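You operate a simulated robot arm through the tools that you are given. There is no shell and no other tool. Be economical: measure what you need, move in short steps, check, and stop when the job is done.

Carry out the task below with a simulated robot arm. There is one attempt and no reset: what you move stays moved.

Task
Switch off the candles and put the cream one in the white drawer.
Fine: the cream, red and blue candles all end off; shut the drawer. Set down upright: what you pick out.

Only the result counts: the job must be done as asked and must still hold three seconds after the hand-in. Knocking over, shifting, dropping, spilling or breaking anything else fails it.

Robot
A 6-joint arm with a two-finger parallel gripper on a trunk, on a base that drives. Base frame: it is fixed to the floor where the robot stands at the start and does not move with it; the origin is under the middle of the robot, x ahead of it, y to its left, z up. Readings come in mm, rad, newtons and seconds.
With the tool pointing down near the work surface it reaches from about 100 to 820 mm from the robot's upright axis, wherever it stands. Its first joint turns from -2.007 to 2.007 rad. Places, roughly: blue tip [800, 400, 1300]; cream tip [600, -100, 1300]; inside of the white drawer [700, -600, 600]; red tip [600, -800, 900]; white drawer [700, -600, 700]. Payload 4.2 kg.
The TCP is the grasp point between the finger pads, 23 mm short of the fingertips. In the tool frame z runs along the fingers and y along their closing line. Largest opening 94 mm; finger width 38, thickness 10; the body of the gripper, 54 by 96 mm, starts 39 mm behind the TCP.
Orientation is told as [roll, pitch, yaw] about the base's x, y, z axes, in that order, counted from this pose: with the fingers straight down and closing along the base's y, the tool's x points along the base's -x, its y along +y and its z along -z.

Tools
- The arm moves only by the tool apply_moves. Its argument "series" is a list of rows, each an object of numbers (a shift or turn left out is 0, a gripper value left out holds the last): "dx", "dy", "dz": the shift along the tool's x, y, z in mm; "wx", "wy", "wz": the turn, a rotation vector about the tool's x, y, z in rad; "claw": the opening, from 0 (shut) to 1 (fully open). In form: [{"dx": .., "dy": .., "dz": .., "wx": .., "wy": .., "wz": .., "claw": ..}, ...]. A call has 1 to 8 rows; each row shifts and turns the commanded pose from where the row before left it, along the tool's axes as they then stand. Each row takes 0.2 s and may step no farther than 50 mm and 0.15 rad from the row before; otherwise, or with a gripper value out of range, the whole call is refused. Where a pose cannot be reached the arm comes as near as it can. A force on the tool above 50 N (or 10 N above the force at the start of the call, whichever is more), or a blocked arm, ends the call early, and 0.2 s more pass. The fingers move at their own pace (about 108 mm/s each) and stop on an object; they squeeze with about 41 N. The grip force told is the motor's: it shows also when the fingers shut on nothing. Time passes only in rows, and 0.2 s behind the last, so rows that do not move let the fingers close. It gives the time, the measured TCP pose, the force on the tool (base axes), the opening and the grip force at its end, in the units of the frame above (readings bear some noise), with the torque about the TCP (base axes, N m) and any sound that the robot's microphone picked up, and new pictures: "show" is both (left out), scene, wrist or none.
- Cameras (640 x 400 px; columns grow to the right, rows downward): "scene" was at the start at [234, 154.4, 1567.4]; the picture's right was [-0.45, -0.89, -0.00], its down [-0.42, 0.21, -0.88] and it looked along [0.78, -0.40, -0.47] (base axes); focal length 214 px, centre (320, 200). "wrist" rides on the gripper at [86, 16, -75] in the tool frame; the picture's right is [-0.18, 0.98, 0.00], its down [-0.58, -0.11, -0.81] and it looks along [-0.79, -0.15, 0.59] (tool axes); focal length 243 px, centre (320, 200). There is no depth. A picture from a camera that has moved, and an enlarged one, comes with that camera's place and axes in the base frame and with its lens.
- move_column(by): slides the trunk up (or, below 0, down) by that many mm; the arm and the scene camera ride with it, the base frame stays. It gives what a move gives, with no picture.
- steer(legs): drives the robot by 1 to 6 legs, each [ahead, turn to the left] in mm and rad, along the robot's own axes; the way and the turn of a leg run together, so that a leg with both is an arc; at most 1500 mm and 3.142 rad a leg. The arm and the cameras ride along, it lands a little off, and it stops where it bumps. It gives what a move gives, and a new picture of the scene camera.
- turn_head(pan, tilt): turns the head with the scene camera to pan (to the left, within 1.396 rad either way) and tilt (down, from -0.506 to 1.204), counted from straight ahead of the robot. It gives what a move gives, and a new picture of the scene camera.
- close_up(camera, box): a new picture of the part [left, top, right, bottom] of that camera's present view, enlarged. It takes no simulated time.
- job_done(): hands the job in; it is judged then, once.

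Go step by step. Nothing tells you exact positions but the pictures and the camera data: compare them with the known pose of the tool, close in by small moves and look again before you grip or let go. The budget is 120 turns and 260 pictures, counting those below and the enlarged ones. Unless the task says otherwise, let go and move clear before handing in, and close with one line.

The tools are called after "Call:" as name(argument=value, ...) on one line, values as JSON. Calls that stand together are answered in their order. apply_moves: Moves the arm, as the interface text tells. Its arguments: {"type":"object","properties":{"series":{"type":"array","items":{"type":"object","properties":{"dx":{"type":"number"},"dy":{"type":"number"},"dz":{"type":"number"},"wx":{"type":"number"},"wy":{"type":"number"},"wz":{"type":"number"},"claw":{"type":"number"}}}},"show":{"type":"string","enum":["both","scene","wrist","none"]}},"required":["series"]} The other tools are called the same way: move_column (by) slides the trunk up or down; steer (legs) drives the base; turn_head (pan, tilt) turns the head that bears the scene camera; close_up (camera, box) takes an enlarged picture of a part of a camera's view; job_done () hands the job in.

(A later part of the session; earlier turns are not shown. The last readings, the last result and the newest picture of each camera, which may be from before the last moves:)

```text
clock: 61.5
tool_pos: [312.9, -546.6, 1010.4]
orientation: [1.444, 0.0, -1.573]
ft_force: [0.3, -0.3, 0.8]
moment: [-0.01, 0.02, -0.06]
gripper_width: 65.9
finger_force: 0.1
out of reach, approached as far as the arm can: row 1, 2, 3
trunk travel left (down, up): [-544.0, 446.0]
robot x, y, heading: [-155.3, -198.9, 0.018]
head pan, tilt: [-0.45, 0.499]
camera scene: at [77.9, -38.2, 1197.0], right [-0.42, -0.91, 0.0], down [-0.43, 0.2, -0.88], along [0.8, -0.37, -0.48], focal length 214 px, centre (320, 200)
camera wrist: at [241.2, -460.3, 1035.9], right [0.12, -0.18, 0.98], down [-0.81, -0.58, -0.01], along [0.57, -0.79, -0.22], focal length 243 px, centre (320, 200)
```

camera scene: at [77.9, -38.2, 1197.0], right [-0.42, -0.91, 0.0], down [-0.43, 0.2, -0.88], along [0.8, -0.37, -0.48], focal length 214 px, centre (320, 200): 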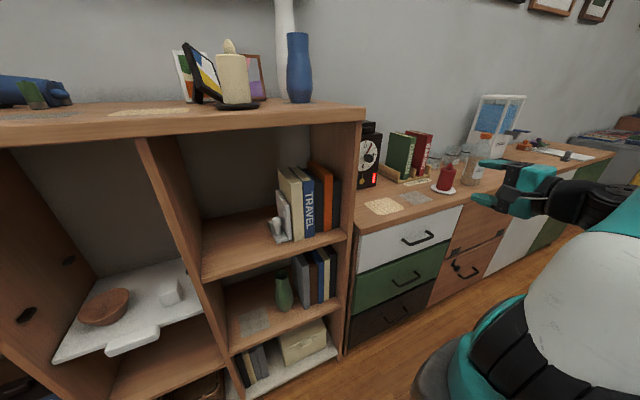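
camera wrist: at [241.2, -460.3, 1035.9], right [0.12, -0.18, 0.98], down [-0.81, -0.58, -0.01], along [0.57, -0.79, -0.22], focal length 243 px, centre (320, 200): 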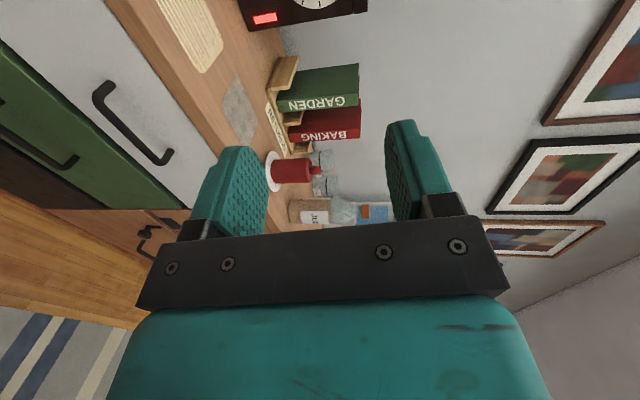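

The tool is nearly horizontal and limited only by reach. I'll lower the trunk so the fingers come to handle height.

Call:
move_column(by=-305)

Call:
apply_moves(series=[{"dx": -30, "dz": 20}, {"dx": -35, "dz": 20}, {"dx": -20}, {}])

```text
clock: 64.6
tool_pos: [314.2, -545.8, 705.0]
orientation: [1.443, 0.0, -1.573]
ft_force: [-0.4, 0.1, 0.2]
moment: [0.04, 0.01, 0.05]
gripper_width: 65.8
finger_force: 0.1
trunk travel left (down, up): [-239.0, 751.0]
robot x, y, heading: [-154.5, -199.2, 0.019]
head pan, tilt: [-0.45, 0.499]
```

```text
clock: 65.6
tool_pos: [353.5, -630.8, 699.8]
orientation: [1.443, 0.0, -1.571]
ft_force: [-0.2, -0.2, 0.9]
moment: [-0.02, 0.02, -0.02]
gripper_width: 65.7
finger_force: 0.1
trunk travel left (down, up): [-239.0, 751.0]
robot x, y, heading: [-152.2, -201.7, 0.02]
head pan, tilt: [-0.45, 0.499]
camera scene: at [77.9, -38.2, 892.0], right [-0.42, -0.91, 0.0], down [-0.44, 0.2, -0.88], along [0.8, -0.37, -0.48], focal length 214 px, centre (320, 200)
camera wrist: at [281.6, -545.4, 725.3], right [0.12, -0.18, 0.97], down [-0.81, -0.58, -0.01], along [0.57, -0.79, -0.22], focal length 243 px, centre (320, 200)
```

scene: 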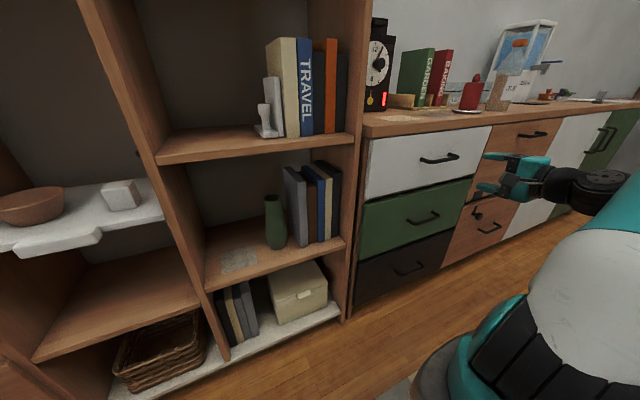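
wrist: 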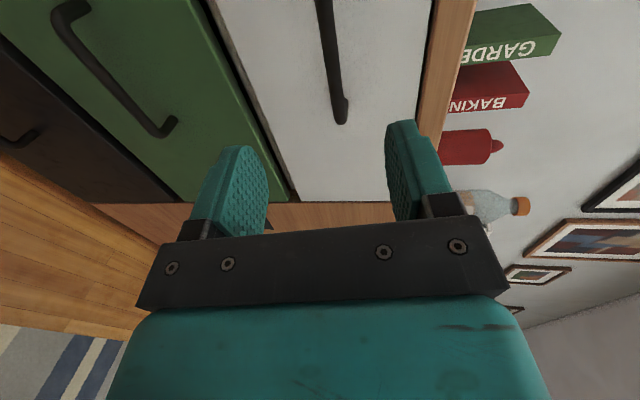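

The handle bar sits at z≈697, y≈-628, matching the tool. I'll advance, fix the remaining tilt, and look again.

Call:
apply_moves(series=[{"dz": 40}, {"dz": 30}, {"wx": -0.12}, {}])

```text
clock: 66.6
tool_pos: [422.0, -631.2, 692.4]
orientation: [1.565, 0.0, -1.572]
ft_force: [0.9, 0.9, 0.3]
moment: [0.0, 0.03, 0.01]
gripper_width: 65.7
finger_force: 0.0
trunk travel left (down, up): [-239.0, 751.0]
robot x, y, heading: [-155.4, -199.4, 0.021]
head pan, tilt: [-0.45, 0.499]
camera scene: at [77.9, -38.2, 892.0], right [-0.42, -0.91, 0.0], down [-0.44, 0.2, -0.88], along [0.8, -0.37, -0.48], focal length 214 px, centre (320, 200)
camera wrist: at [347.1, -545.5, 709.3], right [0.01, -0.18, 0.98], down [-0.81, -0.58, -0.1], along [0.59, -0.79, -0.15], focal length 243 px, centre (320, 200)
```

scene: 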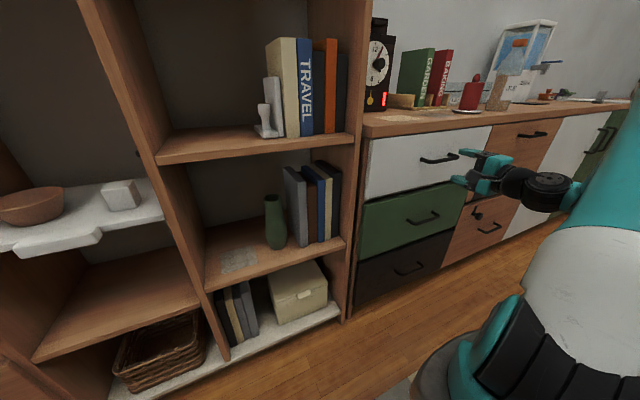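
wrist: 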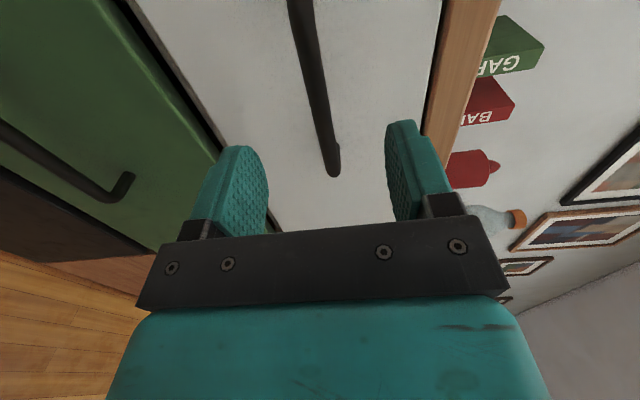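

Aligned. I'll advance onto the handle and watch the force.

Call:
apply_moves(series=[{"dz": 30, "dy": 2}, {"dz": 25}, {"dz": 8}, {"dz": 5}, {}])

```text
clock: 67.8
tool_pos: [491.8, -631.8, 693.9]
orientation: [1.564, 0.001, -1.573]
ft_force: [0.1, 0.8, 0.2]
moment: [0.02, 0.02, 0.02]
gripper_width: 65.9
finger_force: 0.0
trunk travel left (down, up): [-239.0, 751.0]
robot x, y, heading: [-155.3, -196.3, 0.018]
head pan, tilt: [-0.45, 0.499]
camera scene: at [77.9, -38.2, 892.0], right [-0.42, -0.91, 0.0], down [-0.44, 0.2, -0.88], along [0.8, -0.37, -0.48], focal length 214 px, centre (320, 200)
camera wrist: at [415.9, -546.0, 711.2], right [0.01, -0.18, 0.98], down [-0.81, -0.58, -0.1], along [0.59, -0.79, -0.15], focal length 243 px, centre (320, 200)
```

scene: 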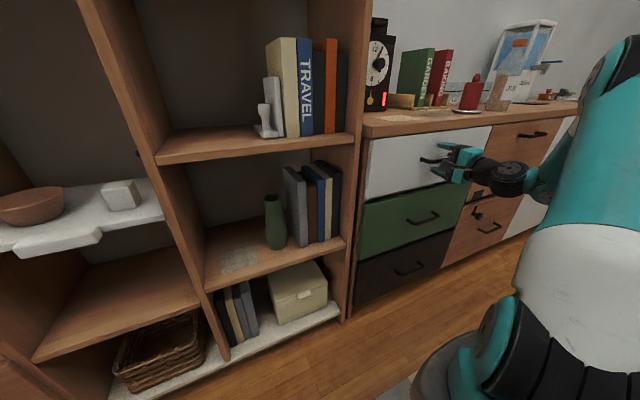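
wrist: 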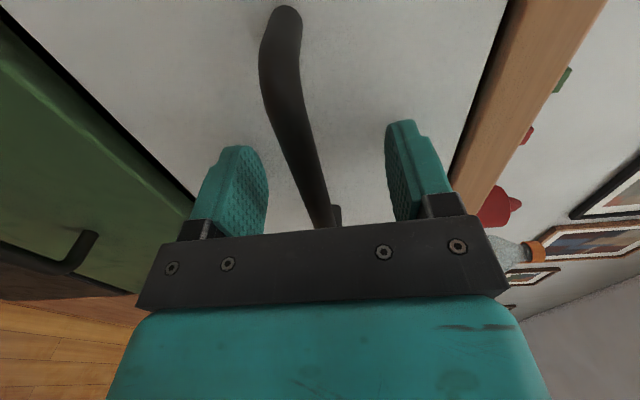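

The bar is between the fingers. I'll grip it.

Call:
apply_moves(series=[{"claw": 0}, {}, {}], show="wrist")

```text
clock: 68.6
tool_pos: [490.3, -632.7, 691.1]
orientation: [1.56, 0.001, -1.572]
ft_force: [-4.2, 3.6, -16.8]
moment: [-0.38, -0.13, -0.23]
gripper_width: 11.8
finger_force: 45.1
trunk travel left (down, up): [-239.0, 751.0]
robot x, y, heading: [-154.7, -198.1, 0.02]
head pan, tilt: [-0.45, 0.499]
camera wrist: at [415.9, -546.0, 709.6], right [0.01, -0.19, 0.98], down [-0.81, -0.58, -0.1], along [0.59, -0.79, -0.16], focal length 243 px, centre (320, 200)
```

wrist: 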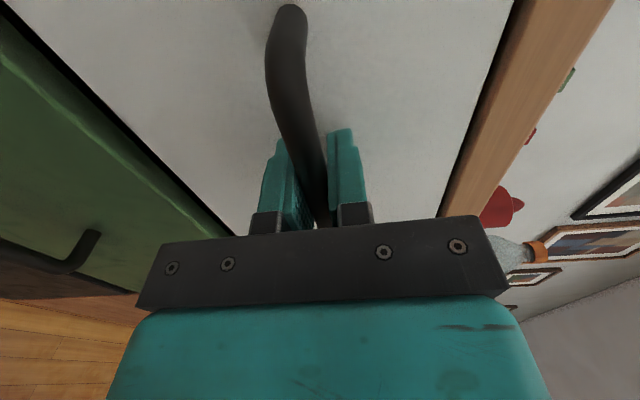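

Gripped on a 12 mm bar. I'll relax the vertical offset slightly and pull the drawer out slowly.

Call:
apply_moves(series=[{"dy": -2}, {"dz": -15}, {"dz": -25}, {"dz": -25}, {"dz": -30}, {"dz": -30}], show="scene")

```text
clock: 69.9
tool_pos: [406.7, -632.6, 691.9]
orientation: [1.529, 0.003, -1.571]
ft_force: [-0.6, -1.4, -16.4]
moment: [-1.15, -0.15, 0.09]
gripper_width: 11.7
finger_force: 44.6
out of reach, approached as far as the arm can: row 5, 6
trunk travel left (down, up): [-239.0, 751.0]
robot x, y, heading: [-152.2, -193.7, 0.018]
head pan, tilt: [-0.45, 0.499]
stopped in row 6: the force on the tool passed its limit at 57 N (the readings are from after the stop); the commanded pose is now the measured one
camera scene: at [78.0, -38.2, 891.9], right [-0.42, -0.91, 0.0], down [-0.44, 0.2, -0.88], along [0.8, -0.37, -0.48], focal length 214 px, centre (320, 200)
```

scene: 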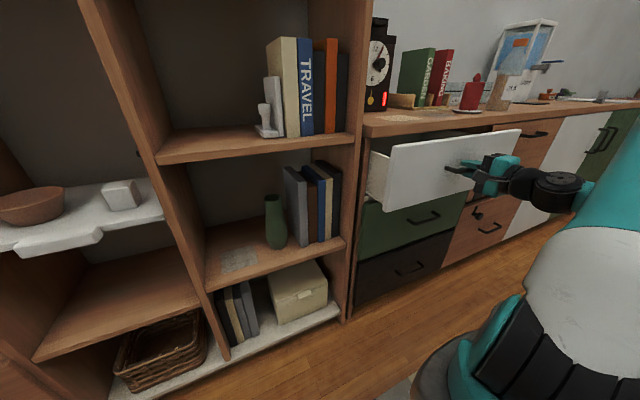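

The drawer opened about 85 mm before the arm reached its folding limit. I'll keep the grip and back the base up straight to draw it further out.

Call:
steer(legs=[[-60, 0]])

```text
clock: 70.9
tool_pos: [348.1, -632.4, 690.8]
orientation: [1.53, 0.007, -1.567]
ft_force: [0.9, 15.2, -32.1]
moment: [-1.28, -0.3, -0.55]
gripper_width: 11.8
finger_force: 45.5
trunk travel left (down, up): [-239.0, 751.0]
robot x, y, heading: [-212.5, -200.5, 0.019]
head pan, tilt: [-0.45, 0.499]
camera scene: at [18.4, -39.1, 891.7], right [-0.42, -0.91, 0.0], down [-0.44, 0.2, -0.88], along [0.8, -0.36, -0.48], focal length 214 px, centre (320, 200)
```

scene: 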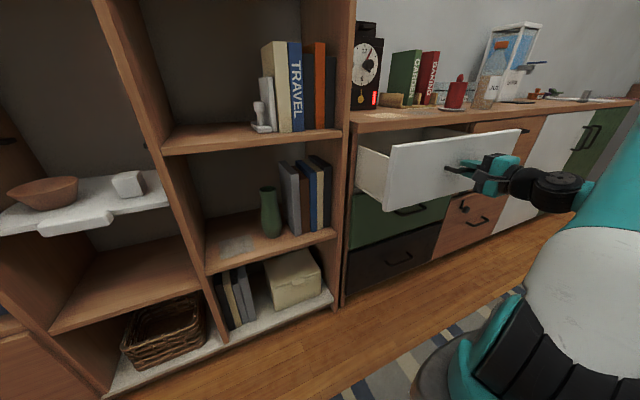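

That works. I'll relax the side forces a bit and pull another 65 mm.

Call:
apply_moves(series=[{"dy": -3, "dx": 2}, {}], show="none")

Call:
steer(legs=[[-65, 0]])

```text
clock: 71.5
tool_pos: [347.2, -632.5, 692.3]
orientation: [1.534, 0.002, -1.572]
ft_force: [1.4, -21.8, 19.4]
moment: [-0.58, 0.19, 1.11]
gripper_width: 11.6
finger_force: 44.9
trunk travel left (down, up): [-239.0, 751.0]
robot x, y, heading: [-214.4, -204.3, 0.018]
head pan, tilt: [-0.45, 0.499]
```

```text
clock: 72.5
tool_pos: [282.2, -633.0, 691.0]
orientation: [1.535, 0.003, -1.57]
ft_force: [0.7, -18.5, 34.9]
moment: [-0.91, 0.26, -0.78]
gripper_width: 11.7
finger_force: 44.7
trunk travel left (down, up): [-239.0, 751.0]
robot x, y, heading: [-277.7, -201.6, 0.027]
head pan, tilt: [-0.45, 0.499]
camera scene: at [-48.4, -40.3, 892.4], right [-0.42, -0.91, 0.0], down [-0.43, 0.2, -0.88], along [0.8, -0.36, -0.48], focal length 214 px, centre (320, 200)
```

scene: 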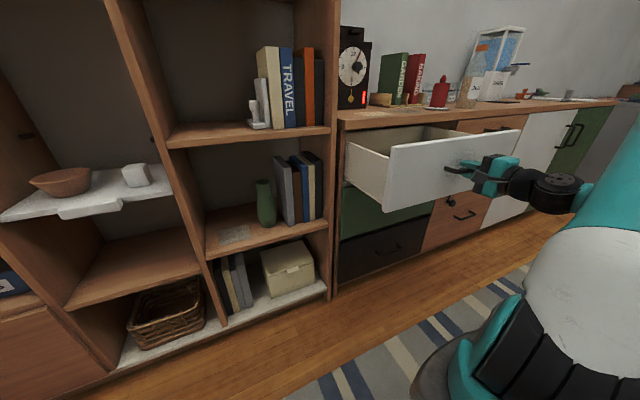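

The drawer is now about 208 mm open, which is enough. I'll release and back away.

Call:
apply_moves(series=[{"claw": 0.7}, {}, {}], show="wrist")

```text
clock: 73.3
tool_pos: [283.5, -632.2, 690.6]
orientation: [1.534, 0.005, -1.57]
ft_force: [-0.4, -0.7, -0.3]
moment: [-0.01, -0.02, -0.03]
gripper_width: 65.7
finger_force: 0.1
trunk travel left (down, up): [-239.0, 751.0]
robot x, y, heading: [-277.3, -202.8, 0.021]
head pan, tilt: [-0.45, 0.499]
camera wrist: at [208.5, -546.5, 710.6], right [0.04, -0.19, 0.98], down [-0.81, -0.58, -0.08], along [0.59, -0.79, -0.17], focal length 243 px, centre (320, 200)
```

wrist: 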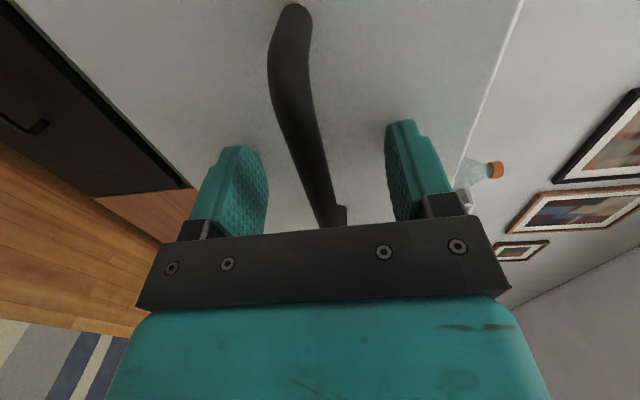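

Call:
steer(legs=[[-110, 0]])

Call:
move_column(by=375)

Call:
turn_head(pan=-0.4, tilt=0.6)

```text
clock: 74.5
tool_pos: [172.4, -636.2, 691.4]
orientation: [1.534, 0.004, -1.571]
ft_force: [-0.3, -1.1, 0.0]
moment: [0.0, 0.03, 0.02]
gripper_width: 65.8
finger_force: 0.2
trunk travel left (down, up): [-239.0, 751.0]
robot x, y, heading: [-389.2, -201.6, 0.017]
head pan, tilt: [-0.45, 0.499]
camera scene: at [-158.5, -43.0, 892.0], right [-0.42, -0.91, 0.0], down [-0.44, 0.2, -0.88], along [0.8, -0.36, -0.48], focal length 214 px, centre (320, 200)
```

scene: 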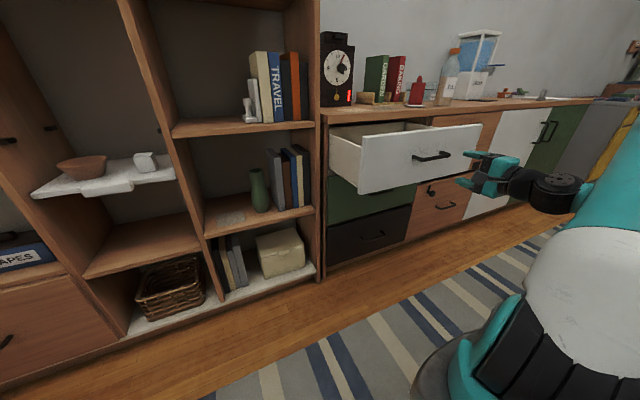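

```text
clock: 78.1
tool_pos: [172.6, -635.6, 1066.6]
orientation: [1.534, 0.003, -1.571]
ft_force: [-0.7, -0.2, -0.6]
moment: [0.02, 0.02, -0.03]
gripper_width: 65.8
finger_force: 0.0
trunk travel left (down, up): [-614.0, 376.0]
robot x, y, heading: [-387.0, -205.4, 0.018]
head pan, tilt: [-0.45, 0.499]
```

```text
clock: 78.7
tool_pos: [172.1, -634.2, 1065.8]
orientation: [1.533, 0.002, -1.57]
ft_force: [0.1, -0.1, 0.2]
moment: [0.0, -0.02, 0.0]
gripper_width: 65.6
finger_force: 0.1
trunk travel left (down, up): [-614.0, 376.0]
robot x, y, heading: [-390.6, -205.1, 0.021]
head pan, tilt: [-0.4, 0.6]
camera scene: at [-159.1, -37.9, 1258.0], right [-0.37, -0.93, 0.0], down [-0.52, 0.21, -0.83], along [0.77, -0.3, -0.56], focal length 214 px, centre (320, 200)
```

scene: 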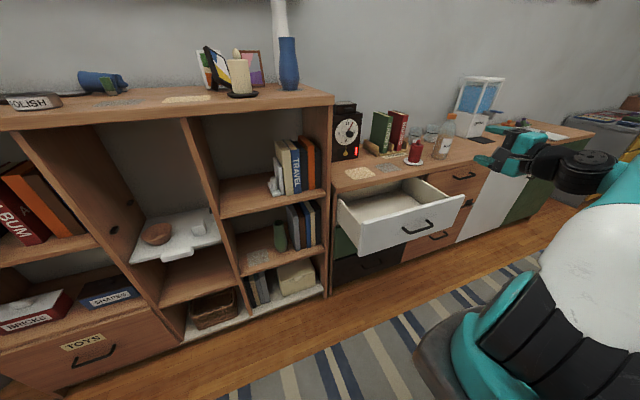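

The drawer is open and empty. I'll turn the tool back to pointing straight down, here in free space.

Call:
apply_moves(series=[{"wx": 0.1394}, {"wx": 0.1394}, {"wx": 0.1394}, {"wx": 0.1394}, {"wx": 0.1394}, {"wx": 0.1394}, {"wx": 0.1394}, {"wx": 0.1394}], show="none")

Call:
apply_moves(series=[{"wx": 0.1394}, {"wx": 0.1394}, {"wx": 0.1394}, {"wz": -0.143}, {"wz": -0.143}, {"wz": -0.143}, {"wz": -0.143}, {"wz": -0.143}], show="none")

Call:
apply_moves(series=[{"wz": -0.143}, {"wz": -0.143}, {"wz": -0.143}, {"wz": -0.143}, {"wz": -0.143}, {"wz": -0.141}, {}], show="none")

```text
clock: 80.5
tool_pos: [171.5, -636.5, 1065.6]
orientation: [0.418, 0.005, -1.572]
ft_force: [0.1, 0.3, 0.6]
moment: [-0.02, -0.02, -0.01]
gripper_width: 66.0
finger_force: 0.0
trunk travel left (down, up): [-614.0, 376.0]
robot x, y, heading: [-388.1, -208.0, 0.025]
head pan, tilt: [-0.4, 0.6]
```

```text
clock: 82.3
tool_pos: [171.5, -634.9, 1065.4]
orientation: [0.003, 0.003, -0.855]
ft_force: [-0.1, 0.9, -0.8]
moment: [0.01, -0.02, -0.03]
gripper_width: 65.7
finger_force: 0.2
trunk travel left (down, up): [-614.0, 376.0]
robot x, y, heading: [-389.5, -201.8, 0.018]
head pan, tilt: [-0.4, 0.6]
```

```text
clock: 83.9
tool_pos: [170.6, -636.2, 1065.7]
orientation: [0.005, -0.002, 0.0]
ft_force: [-0.8, -0.1, -0.1]
moment: [0.01, 0.01, -0.03]
gripper_width: 65.9
finger_force: 0.1
trunk travel left (down, up): [-614.0, 376.0]
robot x, y, heading: [-392.7, -203.1, 0.021]
head pan, tilt: [-0.4, 0.6]
```

Tool is down at zero yaw. I'll raise the trunk so the arm clears everything, then drive ahead.

Call:
move_column(by=370)

```text
clock: 87.5
tool_pos: [171.0, -635.6, 1435.2]
orientation: [0.002, -0.002, -0.002]
ft_force: [0.1, -0.3, 0.2]
moment: [-0.02, 0.0, 0.02]
gripper_width: 65.6
finger_force: 0.0
trunk travel left (down, up): [-984.0, 6.0]
robot x, y, heading: [-388.3, -203.8, 0.022]
head pan, tilt: [-0.4, 0.6]
```

Call:
steer(legs=[[290, 0]])

```text
clock: 89.5
tool_pos: [464.0, -629.4, 1436.1]
orientation: [0.004, -0.001, 0.001]
ft_force: [-0.6, -0.2, 0.1]
moment: [-0.03, -0.02, 0.0]
gripper_width: 66.0
finger_force: 0.0
trunk travel left (down, up): [-984.0, 6.0]
robot x, y, heading: [-99.2, -197.0, 0.027]
head pan, tilt: [-0.4, 0.6]
camera scene: at [133.4, -31.2, 1628.0], right [-0.37, -0.93, 0.0], down [-0.53, 0.21, -0.83], along [0.77, -0.3, -0.56], focal length 214 px, centre (320, 200)
```

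scene: 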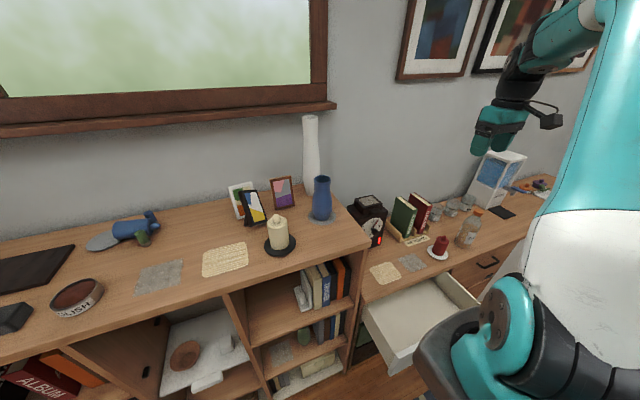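

The drawer and candle are both reachable from here. I'll bring the arm over to the cream candle at a safe height.

Call:
apply_moves(series=[{"dy": 49}, {"dy": 49}, {"dy": 49}, {"dy": 49}, {"dy": 49}, {"dy": 49}, {"dy": 49}, {"dy": 49, "claw": 1}], show="none")

Call:
apply_moves(series=[{"dy": 49, "dx": -8}, {"dy": 49, "dx": -8}, {"dy": 48, "dx": -8}, {"dx": -40, "dz": 10}, {"dx": -30, "dz": 20}, {}])

```text
clock: 91.3
tool_pos: [463.3, -238.9, 1441.0]
orientation: [0.003, -0.001, -0.001]
ft_force: [-0.4, 0.1, 0.0]
moment: [0.03, 0.0, 0.02]
gripper_width: 94.1
finger_force: 0.0
trunk travel left (down, up): [-984.0, 6.0]
robot x, y, heading: [-95.4, -200.4, 0.024]
head pan, tilt: [-0.4, 0.6]
```

```text
clock: 92.7
tool_pos: [559.3, -92.2, 1408.0]
orientation: [0.0, -0.002, 0.0]
ft_force: [0.4, 0.2, 0.4]
moment: [-0.01, 0.0, -0.03]
gripper_width: 94.3
finger_force: 0.1
trunk travel left (down, up): [-984.0, 6.0]
robot x, y, heading: [-99.0, -197.3, 0.024]
head pan, tilt: [-0.4, 0.6]
camera scene: at [134.0, -31.1, 1627.8], right [-0.37, -0.93, 0.0], down [-0.53, 0.21, -0.82], along [0.77, -0.3, -0.57], focal length 214 px, centre (320, 200)
camera wrist: at [472.0, -77.2, 1483.7], right [0.18, 0.98, 0.0], down [0.58, -0.11, 0.81], along [0.79, -0.15, -0.59], focal length 243 px, centre (320, 200)
```

scene: 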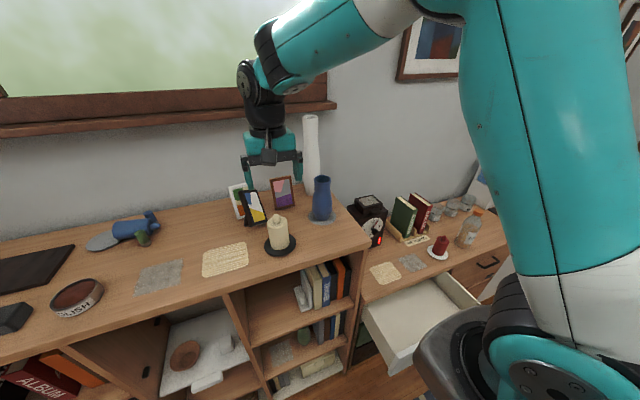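
wrist: 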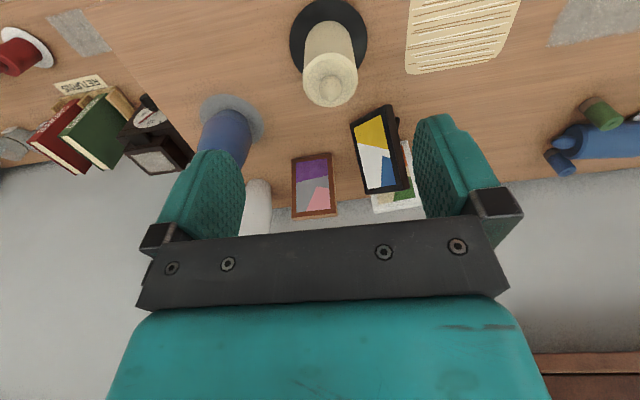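

The candle is at about (598, -91), with the tip top near z 1262. I'll descend to a high grip so the palm stays off the tip button.

Call:
apply_moves(series=[{"dx": -39, "dy": 0.5, "dz": 20}, {"dz": 40}, {"dz": 40}, {"dz": 30}, {}])

Call:
close_up(camera="scene", box=[230, 130, 350, 270])

```text
clock: 93.9
tool_pos: [598.0, -88.8, 1279.2]
orientation: [0.002, -0.001, 0.002]
ft_force: [0.5, 0.2, 0.4]
moment: [0.0, 0.01, 0.04]
gripper_width: 94.0
finger_force: 0.0
trunk travel left (down, up): [-984.0, 6.0]
robot x, y, heading: [-96.9, -200.4, 0.022]
head pan, tilt: [-0.4, 0.6]
camera scene: at [133.8, -31.1, 1627.9], right [-0.37, -0.93, 0.0], down [-0.53, 0.21, -0.82], along [0.77, -0.3, -0.57], focal length 214 px, centre (320, 200)
camera wrist: at [511.1, -73.7, 1353.6], right [0.18, 0.98, 0.0], down [0.58, -0.11, 0.81], along [0.79, -0.15, -0.59], focal length 243 px, centre (320, 200)
```

scene: 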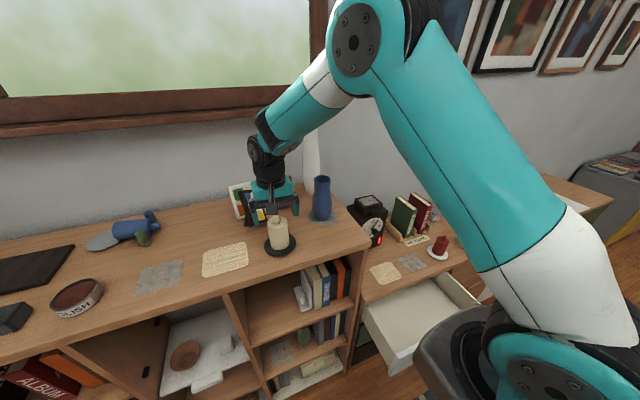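
wrist: 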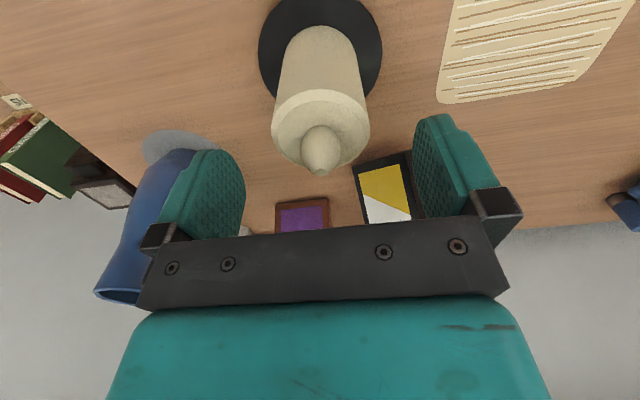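

```text
2.86 times, centred on (290, 200) of scene
camera zoom: at [133.8, -31.1, 1627.9], right [-0.37, -0.93, 0.0], down [-0.53, 0.21, -0.82], along [0.77, -0.3, -0.57], focal length 613 px, centre (406, 200)
```

zoom: 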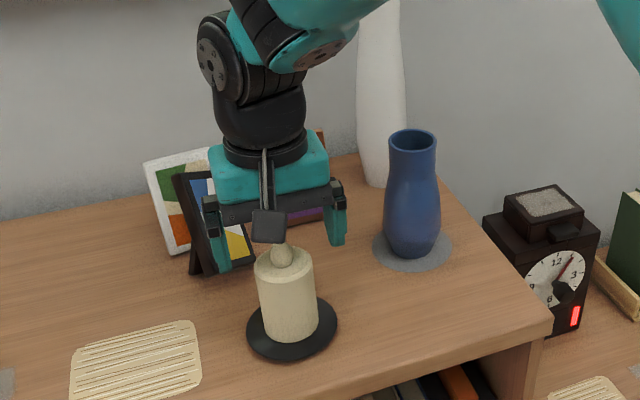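

There's clearance to the frame and vase. I'll descend to z≈1230 and close.

Call:
apply_moves(series=[{"dz": 25, "dx": -2, "dy": -1}, {"dz": 23}, {"claw": 0}, {}, {}])

```text
clock: 95.1
tool_pos: [599.2, -90.5, 1232.6]
orientation: [0.004, -0.003, 0.001]
ft_force: [-1.4, -0.3, 1.7]
moment: [-0.17, 0.09, -0.03]
gripper_width: 56.5
finger_force: 40.8
trunk travel left (down, up): [-984.0, 6.0]
robot x, y, heading: [-98.1, -198.2, 0.021]
head pan, tilt: [-0.4, 0.6]
camera scene: at [133.5, -31.1, 1627.9], right [-0.37, -0.93, 0.0], down [-0.53, 0.21, -0.83], along [0.77, -0.3, -0.56], focal length 214 px, centre (320, 200)
camera wrist: at [512.9, -74.2, 1307.7], right [0.18, 0.98, 0.0], down [0.58, -0.11, 0.81], along [0.79, -0.15, -0.59], focal length 243 px, centre (320, 200)
```

scene: 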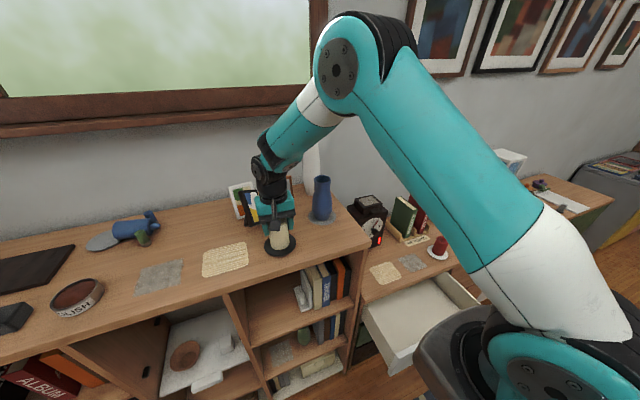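
wrist: 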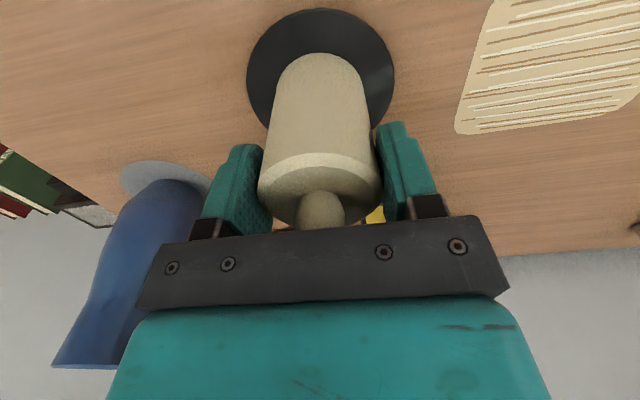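

Gripped at 56.5 mm with no click. I'll lift slowly and check whether the saucer stays behind.

Call:
apply_moves(series=[{"dz": -10}, {"dz": -25}, {"dz": -40}, {"dz": -40}])

```text
clock: 96.1
tool_pos: [602.7, -90.1, 1344.2]
orientation: [0.003, 0.001, 0.0]
ft_force: [1.2, 0.1, -2.8]
moment: [-0.03, -0.03, 0.02]
gripper_width: 56.6
finger_force: 40.7
trunk travel left (down, up): [-984.0, 6.0]
robot x, y, heading: [-97.3, -196.9, 0.024]
head pan, tilt: [-0.4, 0.6]
camera scene: at [134.1, -31.0, 1627.8], right [-0.37, -0.93, 0.0], down [-0.53, 0.21, -0.82], along [0.77, -0.3, -0.57], focal length 214 px, centre (320, 200)
camera wrist: at [515.3, -74.8, 1418.9], right [0.18, 0.98, 0.0], down [0.58, -0.11, 0.81], along [0.79, -0.15, -0.59], focal length 243 px, centre (320, 200)
```

scene: 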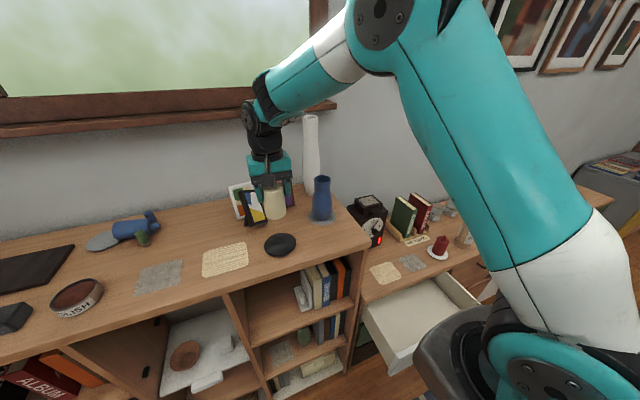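
wrist: 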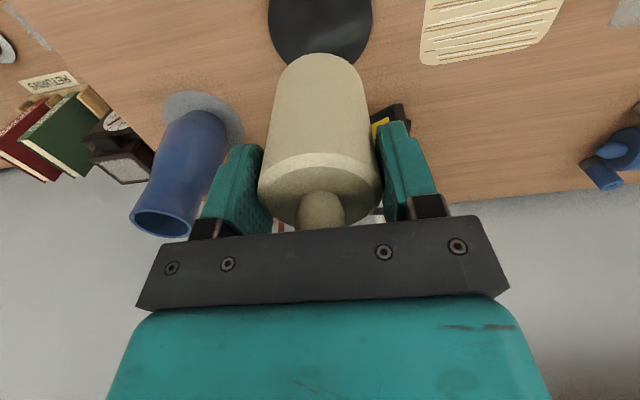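

The saucer stayed behind. I'll carry the candle back from the desk, then right toward the open drawer.

Call:
apply_moves(series=[{"dz": -30, "dx": 20}, {"dx": 45}, {"dx": 45}, {"dx": 45}, {"dx": 10, "dy": -45}, {"dy": -48}, {"dy": -48}, {"dy": -48}], show="none")

Call:
apply_moves(series=[{"dy": -48}, {"dy": -48}, {"dy": -48}, {"dy": -48}, {"dy": -48}, {"dy": -48}, {}])

```text
clock: 97.9
tool_pos: [435.1, -278.6, 1373.3]
orientation: [0.004, -0.001, -0.001]
ft_force: [-0.2, 0.5, -2.4]
moment: [0.01, 0.0, -0.02]
gripper_width: 56.5
finger_force: 41.1
trunk travel left (down, up): [-984.0, 6.0]
robot x, y, heading: [-97.5, -199.2, 0.023]
head pan, tilt: [-0.4, 0.6]
```

```text
clock: 99.5
tool_pos: [438.8, -568.6, 1374.7]
orientation: [0.005, -0.001, 0.001]
ft_force: [0.2, -1.2, -2.8]
moment: [0.01, 0.0, 0.01]
gripper_width: 56.4
finger_force: 41.5
trunk travel left (down, up): [-984.0, 6.0]
robot x, y, heading: [-99.1, -198.2, 0.025]
head pan, tilt: [-0.4, 0.6]
camera scene: at [133.8, -31.7, 1627.9], right [-0.37, -0.93, 0.0], down [-0.53, 0.21, -0.82], along [0.77, -0.3, -0.57], focal length 214 px, centre (320, 200)
camera wrist: at [351.3, -552.7, 1449.2], right [0.18, 0.98, 0.0], down [0.58, -0.11, 0.81], along [0.79, -0.15, -0.59], focal length 243 px, centre (320, 200)
```

scene: 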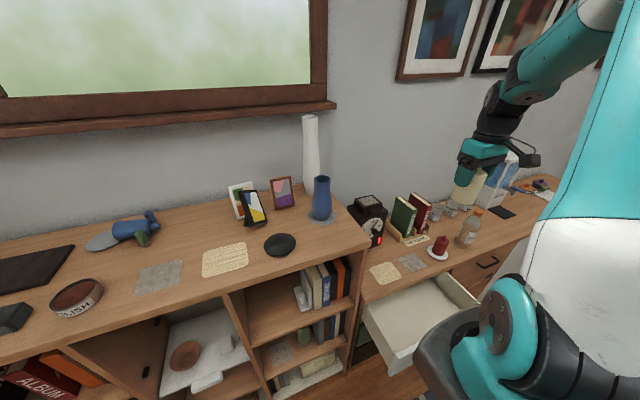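
wrist: 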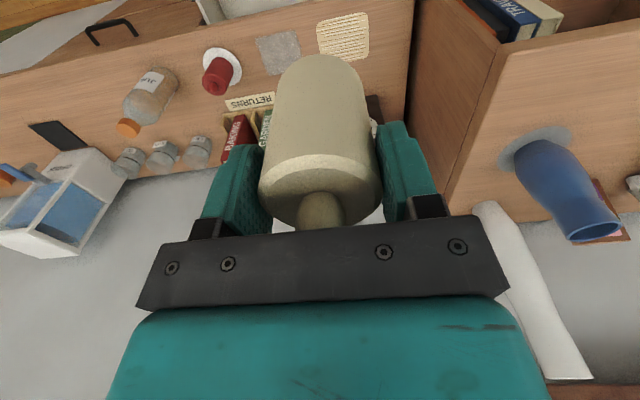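

The candle is over the drawer opening, held between the front panel and the desk edge. I'll lower the trunk most of the way and look again.

Call:
move_column(by=-480)

Call:
turn_head(pan=-0.6, tilt=0.75)

Call:
close_up(camera="wrist", box=[0, 0, 640, 400])

```text
refused: -480 is not a number from -400 to 400
```

```text
clock: 100.3
tool_pos: [438.8, -566.8, 1374.1]
orientation: [0.004, 0.001, 0.001]
ft_force: [0.5, 1.0, -3.0]
moment: [0.0, 0.04, -0.02]
gripper_width: 56.4
finger_force: 41.1
trunk travel left (down, up): [-984.0, 6.0]
robot x, y, heading: [-96.7, -199.4, 0.02]
head pan, tilt: [-0.6, 0.75]
camera scene: at [121.1, -44.0, 1615.1], right [-0.55, -0.84, 0.0], down [-0.57, 0.37, -0.73], along [0.61, -0.4, -0.68], focal length 214 px, centre (320, 200)
```

scene: 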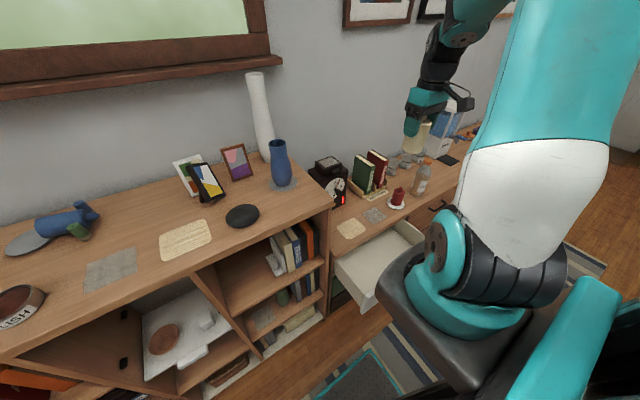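

```text
1.00 times, centred on (320, 200) of wrist (not enlarged: the box is as wide or as high as the picture)
camera zoom: at [351.3, -551.8, 1449.3], right [0.18, 0.98, 0.0], down [0.58, -0.11, 0.81], along [0.79, -0.15, -0.59], focal length 243 px, centre (320, 200)
```

zoom: 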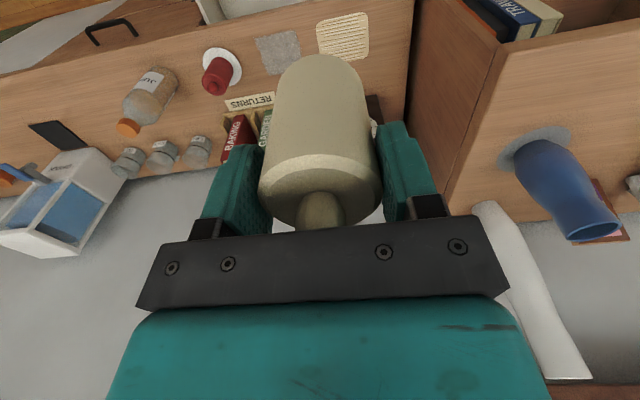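

The trunk step limit is 400 mm. The shoulder platform also looks close to the open drawer, so I'll back the base up 90 mm first and reach out further.

Call:
steer(legs=[[-90, 0]])

Call:
move_column(by=-340)

```text
clock: 101.4
tool_pos: [347.3, -569.4, 1373.5]
orientation: [0.004, 0.0, -0.001]
ft_force: [-0.2, 0.5, -3.1]
moment: [0.01, 0.03, 0.01]
gripper_width: 56.4
finger_force: 41.0
trunk travel left (down, up): [-984.0, 6.0]
robot x, y, heading: [-189.1, -202.1, 0.018]
head pan, tilt: [-0.6, 0.75]
camera scene: at [31.1, -46.2, 1615.0], right [-0.55, -0.84, 0.0], down [-0.57, 0.37, -0.73], along [0.61, -0.4, -0.68], focal length 214 px, centre (320, 200)
```

scene: 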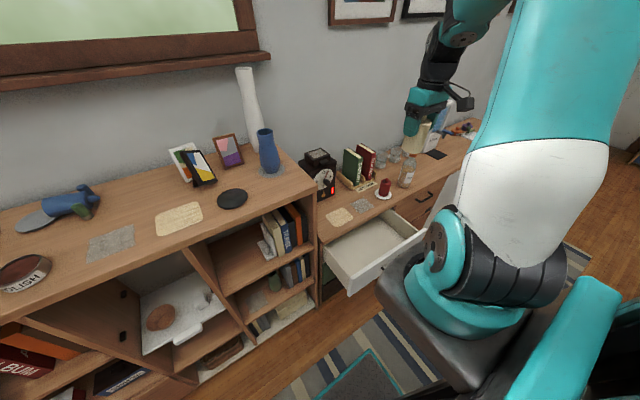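

```text
clock: 104.7
tool_pos: [347.7, -569.9, 1034.5]
orientation: [0.004, 0.001, -0.001]
ft_force: [0.0, -0.3, -2.7]
moment: [-0.02, 0.01, -0.02]
gripper_width: 56.9
finger_force: 41.0
trunk travel left (down, up): [-644.0, 346.0]
robot x, y, heading: [-184.1, -197.6, 0.02]
head pan, tilt: [-0.6, 0.75]
```

Call:
apply_moves(series=[{"dx": -40}, {"dx": -40}, {"dx": -10}, {}])

```text
clock: 105.7
tool_pos: [438.4, -569.3, 1034.8]
orientation: [0.003, -0.002, -0.002]
ft_force: [0.4, -0.8, -1.9]
moment: [0.03, 0.03, 0.04]
gripper_width: 56.6
finger_force: 40.9
trunk travel left (down, up): [-644.0, 346.0]
robot x, y, heading: [-190.8, -201.4, 0.021]
head pan, tilt: [-0.6, 0.75]
camera scene: at [30.6, -46.1, 1275.0], right [-0.55, -0.84, 0.0], down [-0.57, 0.37, -0.73], along [0.61, -0.4, -0.68], focal length 214 px, centre (320, 200)
camera wrist: at [350.5, -553.4, 1109.8], right [0.19, 0.98, 0.0], down [0.58, -0.11, 0.81], along [0.79, -0.15, -0.59], focal length 243 px, centre (320, 200)
```

scene: 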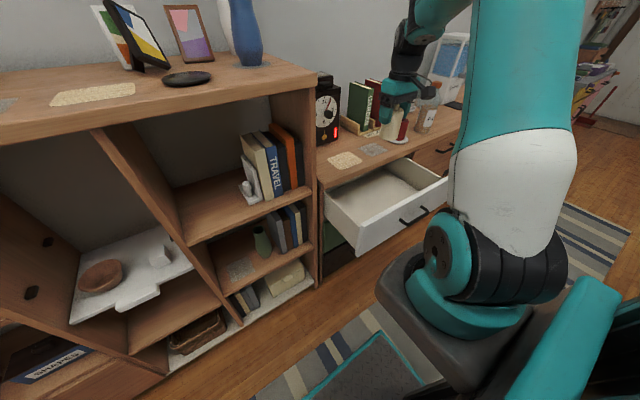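
wrist: 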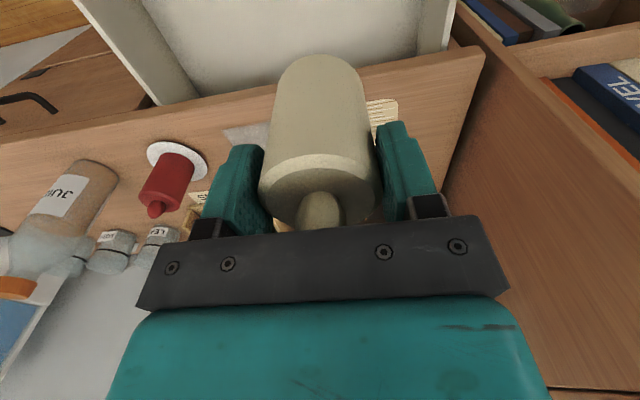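

Call:
close_up(camera="scene", box=[300, 140, 460, 260])

```text
3.33 times, centred on (380, 200) of scene
camera zoom: at [30.6, -46.1, 1275.0], right [-0.55, -0.84, 0.0], down [-0.57, 0.37, -0.73], along [0.61, -0.4, -0.68], focal length 715 px, centre (120, 200)
```

zoom: 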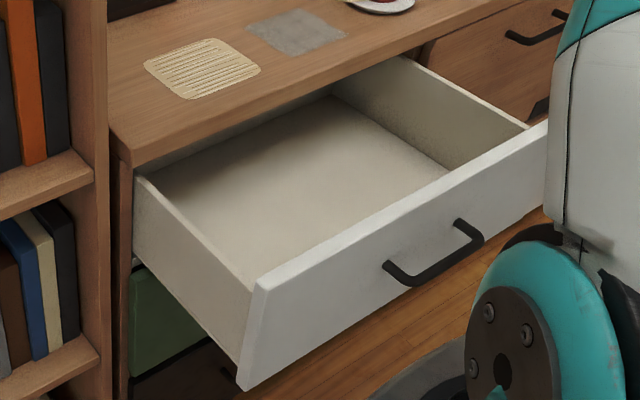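

The drawer floor is near z≈630, so the TCP should end near 705. I'll lower by trunk, then finish with small arm steps, feeling for contact.

Call:
apply_moves(series=[{"dx": 6}, {}], show="none")

Call:
move_column(by=-250)

Call:
close_up(camera="wrist", box=[0, 0, 640, 400])

Call:
close_up(camera="scene", box=[0, 0, 640, 400])

```text
clock: 106.3
tool_pos: [430.8, -569.0, 1035.2]
orientation: [0.005, 0.0, -0.003]
ft_force: [1.2, -0.1, -2.5]
moment: [0.0, 0.02, 0.01]
gripper_width: 56.5
finger_force: 40.9
trunk travel left (down, up): [-644.0, 346.0]
robot x, y, heading: [-185.7, -200.3, 0.023]
head pan, tilt: [-0.6, 0.75]
```

```text
clock: 108.9
tool_pos: [431.0, -568.9, 784.1]
orientation: [0.004, 0.0, -0.002]
ft_force: [0.4, -0.6, -1.8]
moment: [-0.01, 0.0, -0.03]
gripper_width: 56.6
finger_force: 41.5
trunk travel left (down, up): [-394.0, 596.0]
robot x, y, heading: [-186.2, -200.3, 0.023]
head pan, tilt: [-0.6, 0.75]
```

```text
1.00 times, centred on (320, 200) of wrist (not enlarged: the box is as wide or as high as the picture)
camera zoom: at [344.1, -553.5, 859.6], right [0.18, 0.98, 0.0], down [0.58, -0.11, 0.81], along [0.79, -0.15, -0.59], focal length 243 px, centre (320, 200)
```

zoom: 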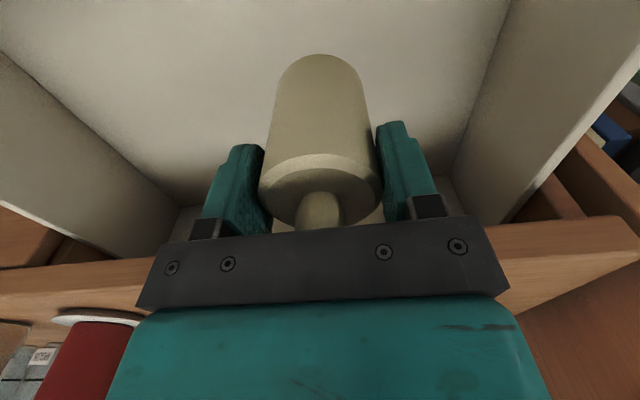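

```text
1.00 times, centred on (320, 200) of scene (not enlarged: the box is as wide or as high as the picture)
camera zoom: at [30.6, -46.1, 1025.1], right [-0.55, -0.84, 0.0], down [-0.57, 0.37, -0.73], along [0.61, -0.4, -0.68], focal length 214 px, centre (320, 200)
```

zoom: 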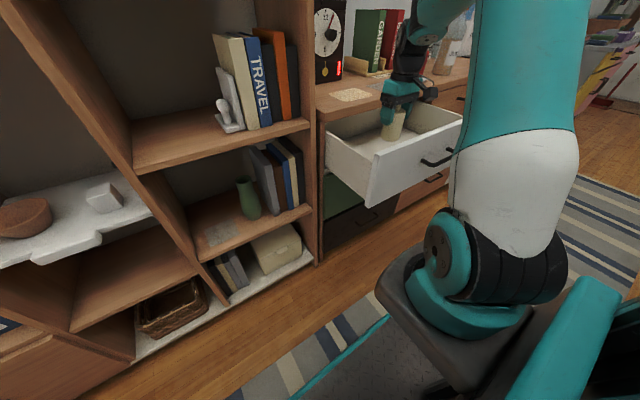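

The candle is entering the drawer cleanly. I'll continue down by arm.

Call:
apply_moves(series=[{"dz": 20}, {"dz": 20}, {"dz": 15}, {"dz": 8}, {"dz": 4}, {"dz": 3}], show="wrist")

```text
clock: 110.3
tool_pos: [431.9, -567.8, 714.4]
orientation: [0.002, -0.001, -0.004]
ft_force: [0.5, -0.1, -3.1]
moment: [0.01, 0.02, 0.0]
gripper_width: 56.9
finger_force: 41.0
trunk travel left (down, up): [-394.0, 596.0]
robot x, y, heading: [-189.4, -201.1, 0.019]
head pan, tilt: [-0.6, 0.75]
camera wrist: at [344.9, -553.2, 789.0], right [0.19, 0.98, 0.0], down [0.58, -0.11, 0.81], along [0.79, -0.15, -0.59], focal length 243 px, centre (320, 200)
```

wrist: 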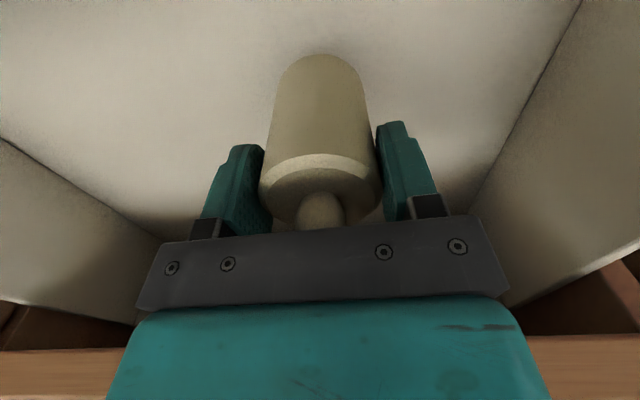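

Call:
apply_moves(series=[{"dz": 3}, {"dz": 3}, {"dz": 2}], show="none")

```text
clock: 111.1
tool_pos: [432.0, -567.8, 706.6]
orientation: [0.003, -0.001, -0.002]
ft_force: [-1.0, -0.2, -2.1]
moment: [0.0, -0.01, 0.06]
gripper_width: 57.0
finger_force: 40.9
trunk travel left (down, up): [-394.0, 596.0]
robot x, y, heading: [-187.7, -198.7, 0.018]
head pan, tilt: [-0.6, 0.75]
```

Call:
apply_moves(series=[{"dz": 2}, {"dz": 2}, {"dz": 2}], show="wrist")

Call:
close_up(camera="scene", box=[310, 40, 490, 210])

```text
clock: 111.9
tool_pos: [430.6, -568.2, 700.0]
orientation: [0.007, 0.002, -0.002]
ft_force: [-0.9, -0.9, -2.0]
moment: [0.01, -0.04, 0.02]
gripper_width: 56.5
finger_force: 41.2
trunk travel left (down, up): [-394.0, 596.0]
robot x, y, heading: [-189.4, -204.2, 0.017]
head pan, tilt: [-0.6, 0.75]
camera wrist: at [344.1, -552.9, 775.7], right [0.19, 0.98, 0.0], down [0.58, -0.11, 0.81], along [0.79, -0.15, -0.59], focal length 243 px, centre (320, 200)
```

wrist: 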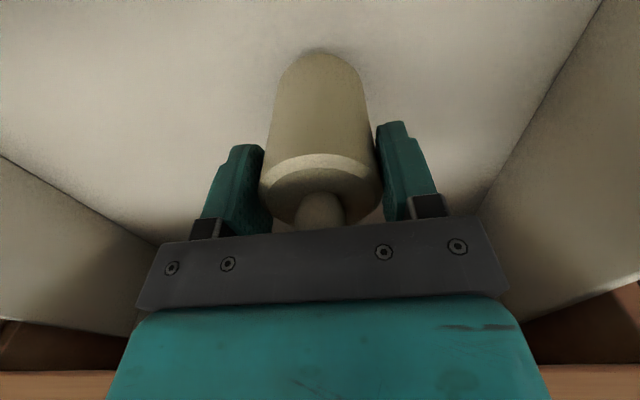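

```text
2.35 times, centred on (400, 125) of scene
camera zoom: at [30.6, -46.1, 1025.0], right [-0.55, -0.84, 0.0], down [-0.57, 0.37, -0.73], along [0.61, -0.4, -0.68], focal length 505 px, centre (132, 376)
```

zoom: 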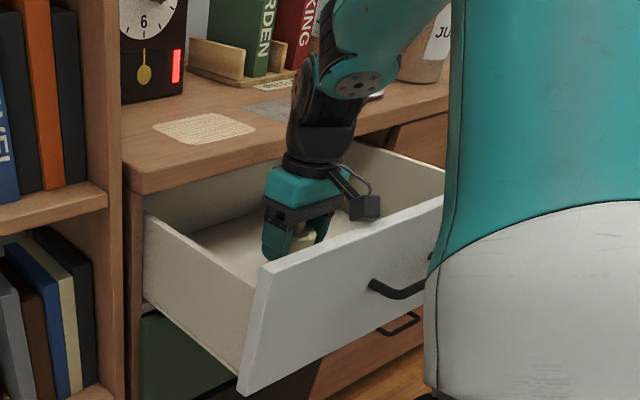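

Still free, so I'll keep going in small steps.

Call:
apply_moves(series=[{"dz": 2}, {"dz": 2}, {"dz": 2}, {"dz": 2}], show="none")

```text
clock: 112.9
tool_pos: [431.1, -569.1, 691.6]
orientation: [0.003, -0.002, -0.002]
ft_force: [0.7, -0.5, 1.0]
moment: [0.07, 0.54, 0.01]
gripper_width: 56.3
finger_force: 40.7
trunk travel left (down, up): [-394.0, 596.0]
robot x, y, heading: [-184.1, -200.2, 0.021]
head pan, tilt: [-0.6, 0.75]
```

First contact. One more millimetre to seat it.

Call:
apply_moves(series=[{"dz": 1}, {}], show="wrist")

```text
clock: 113.5
tool_pos: [430.5, -568.9, 690.4]
orientation: [0.005, 0.001, -0.001]
ft_force: [1.1, 0.0, 1.4]
moment: [0.04, 0.57, 0.0]
gripper_width: 56.5
finger_force: 40.4
trunk travel left (down, up): [-394.0, 596.0]
robot x, y, heading: [-187.4, -202.9, 0.019]
head pan, tilt: [-0.6, 0.75]
camera wrist: at [344.1, -553.0, 766.1], right [0.19, 0.98, 0.0], down [0.58, -0.11, 0.81], along [0.79, -0.15, -0.59], focal length 243 px, centre (320, 200)
```

wrist: 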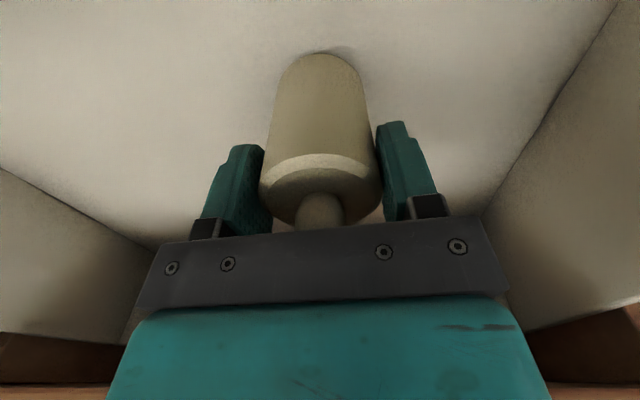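

Call:
close_up(camera="scene", box=[370, 80, 450, 150])

```text
5.71 times, centred on (410, 115) of scene
camera zoom: at [30.5, -46.1, 1025.0], right [-0.55, -0.84, 0.0], down [-0.57, 0.37, -0.73], along [0.61, -0.4, -0.68], focal length 1226 px, centre (-194, 686)
```

zoom: 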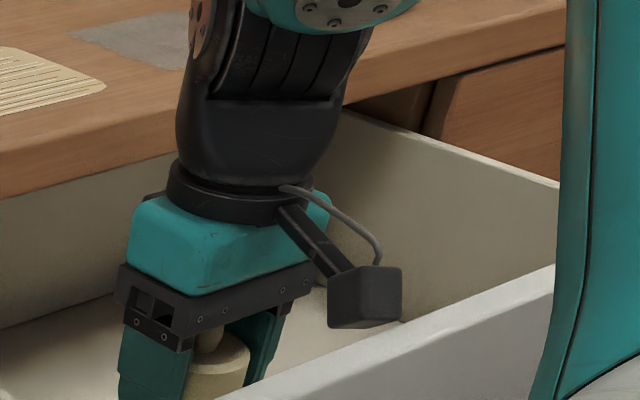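

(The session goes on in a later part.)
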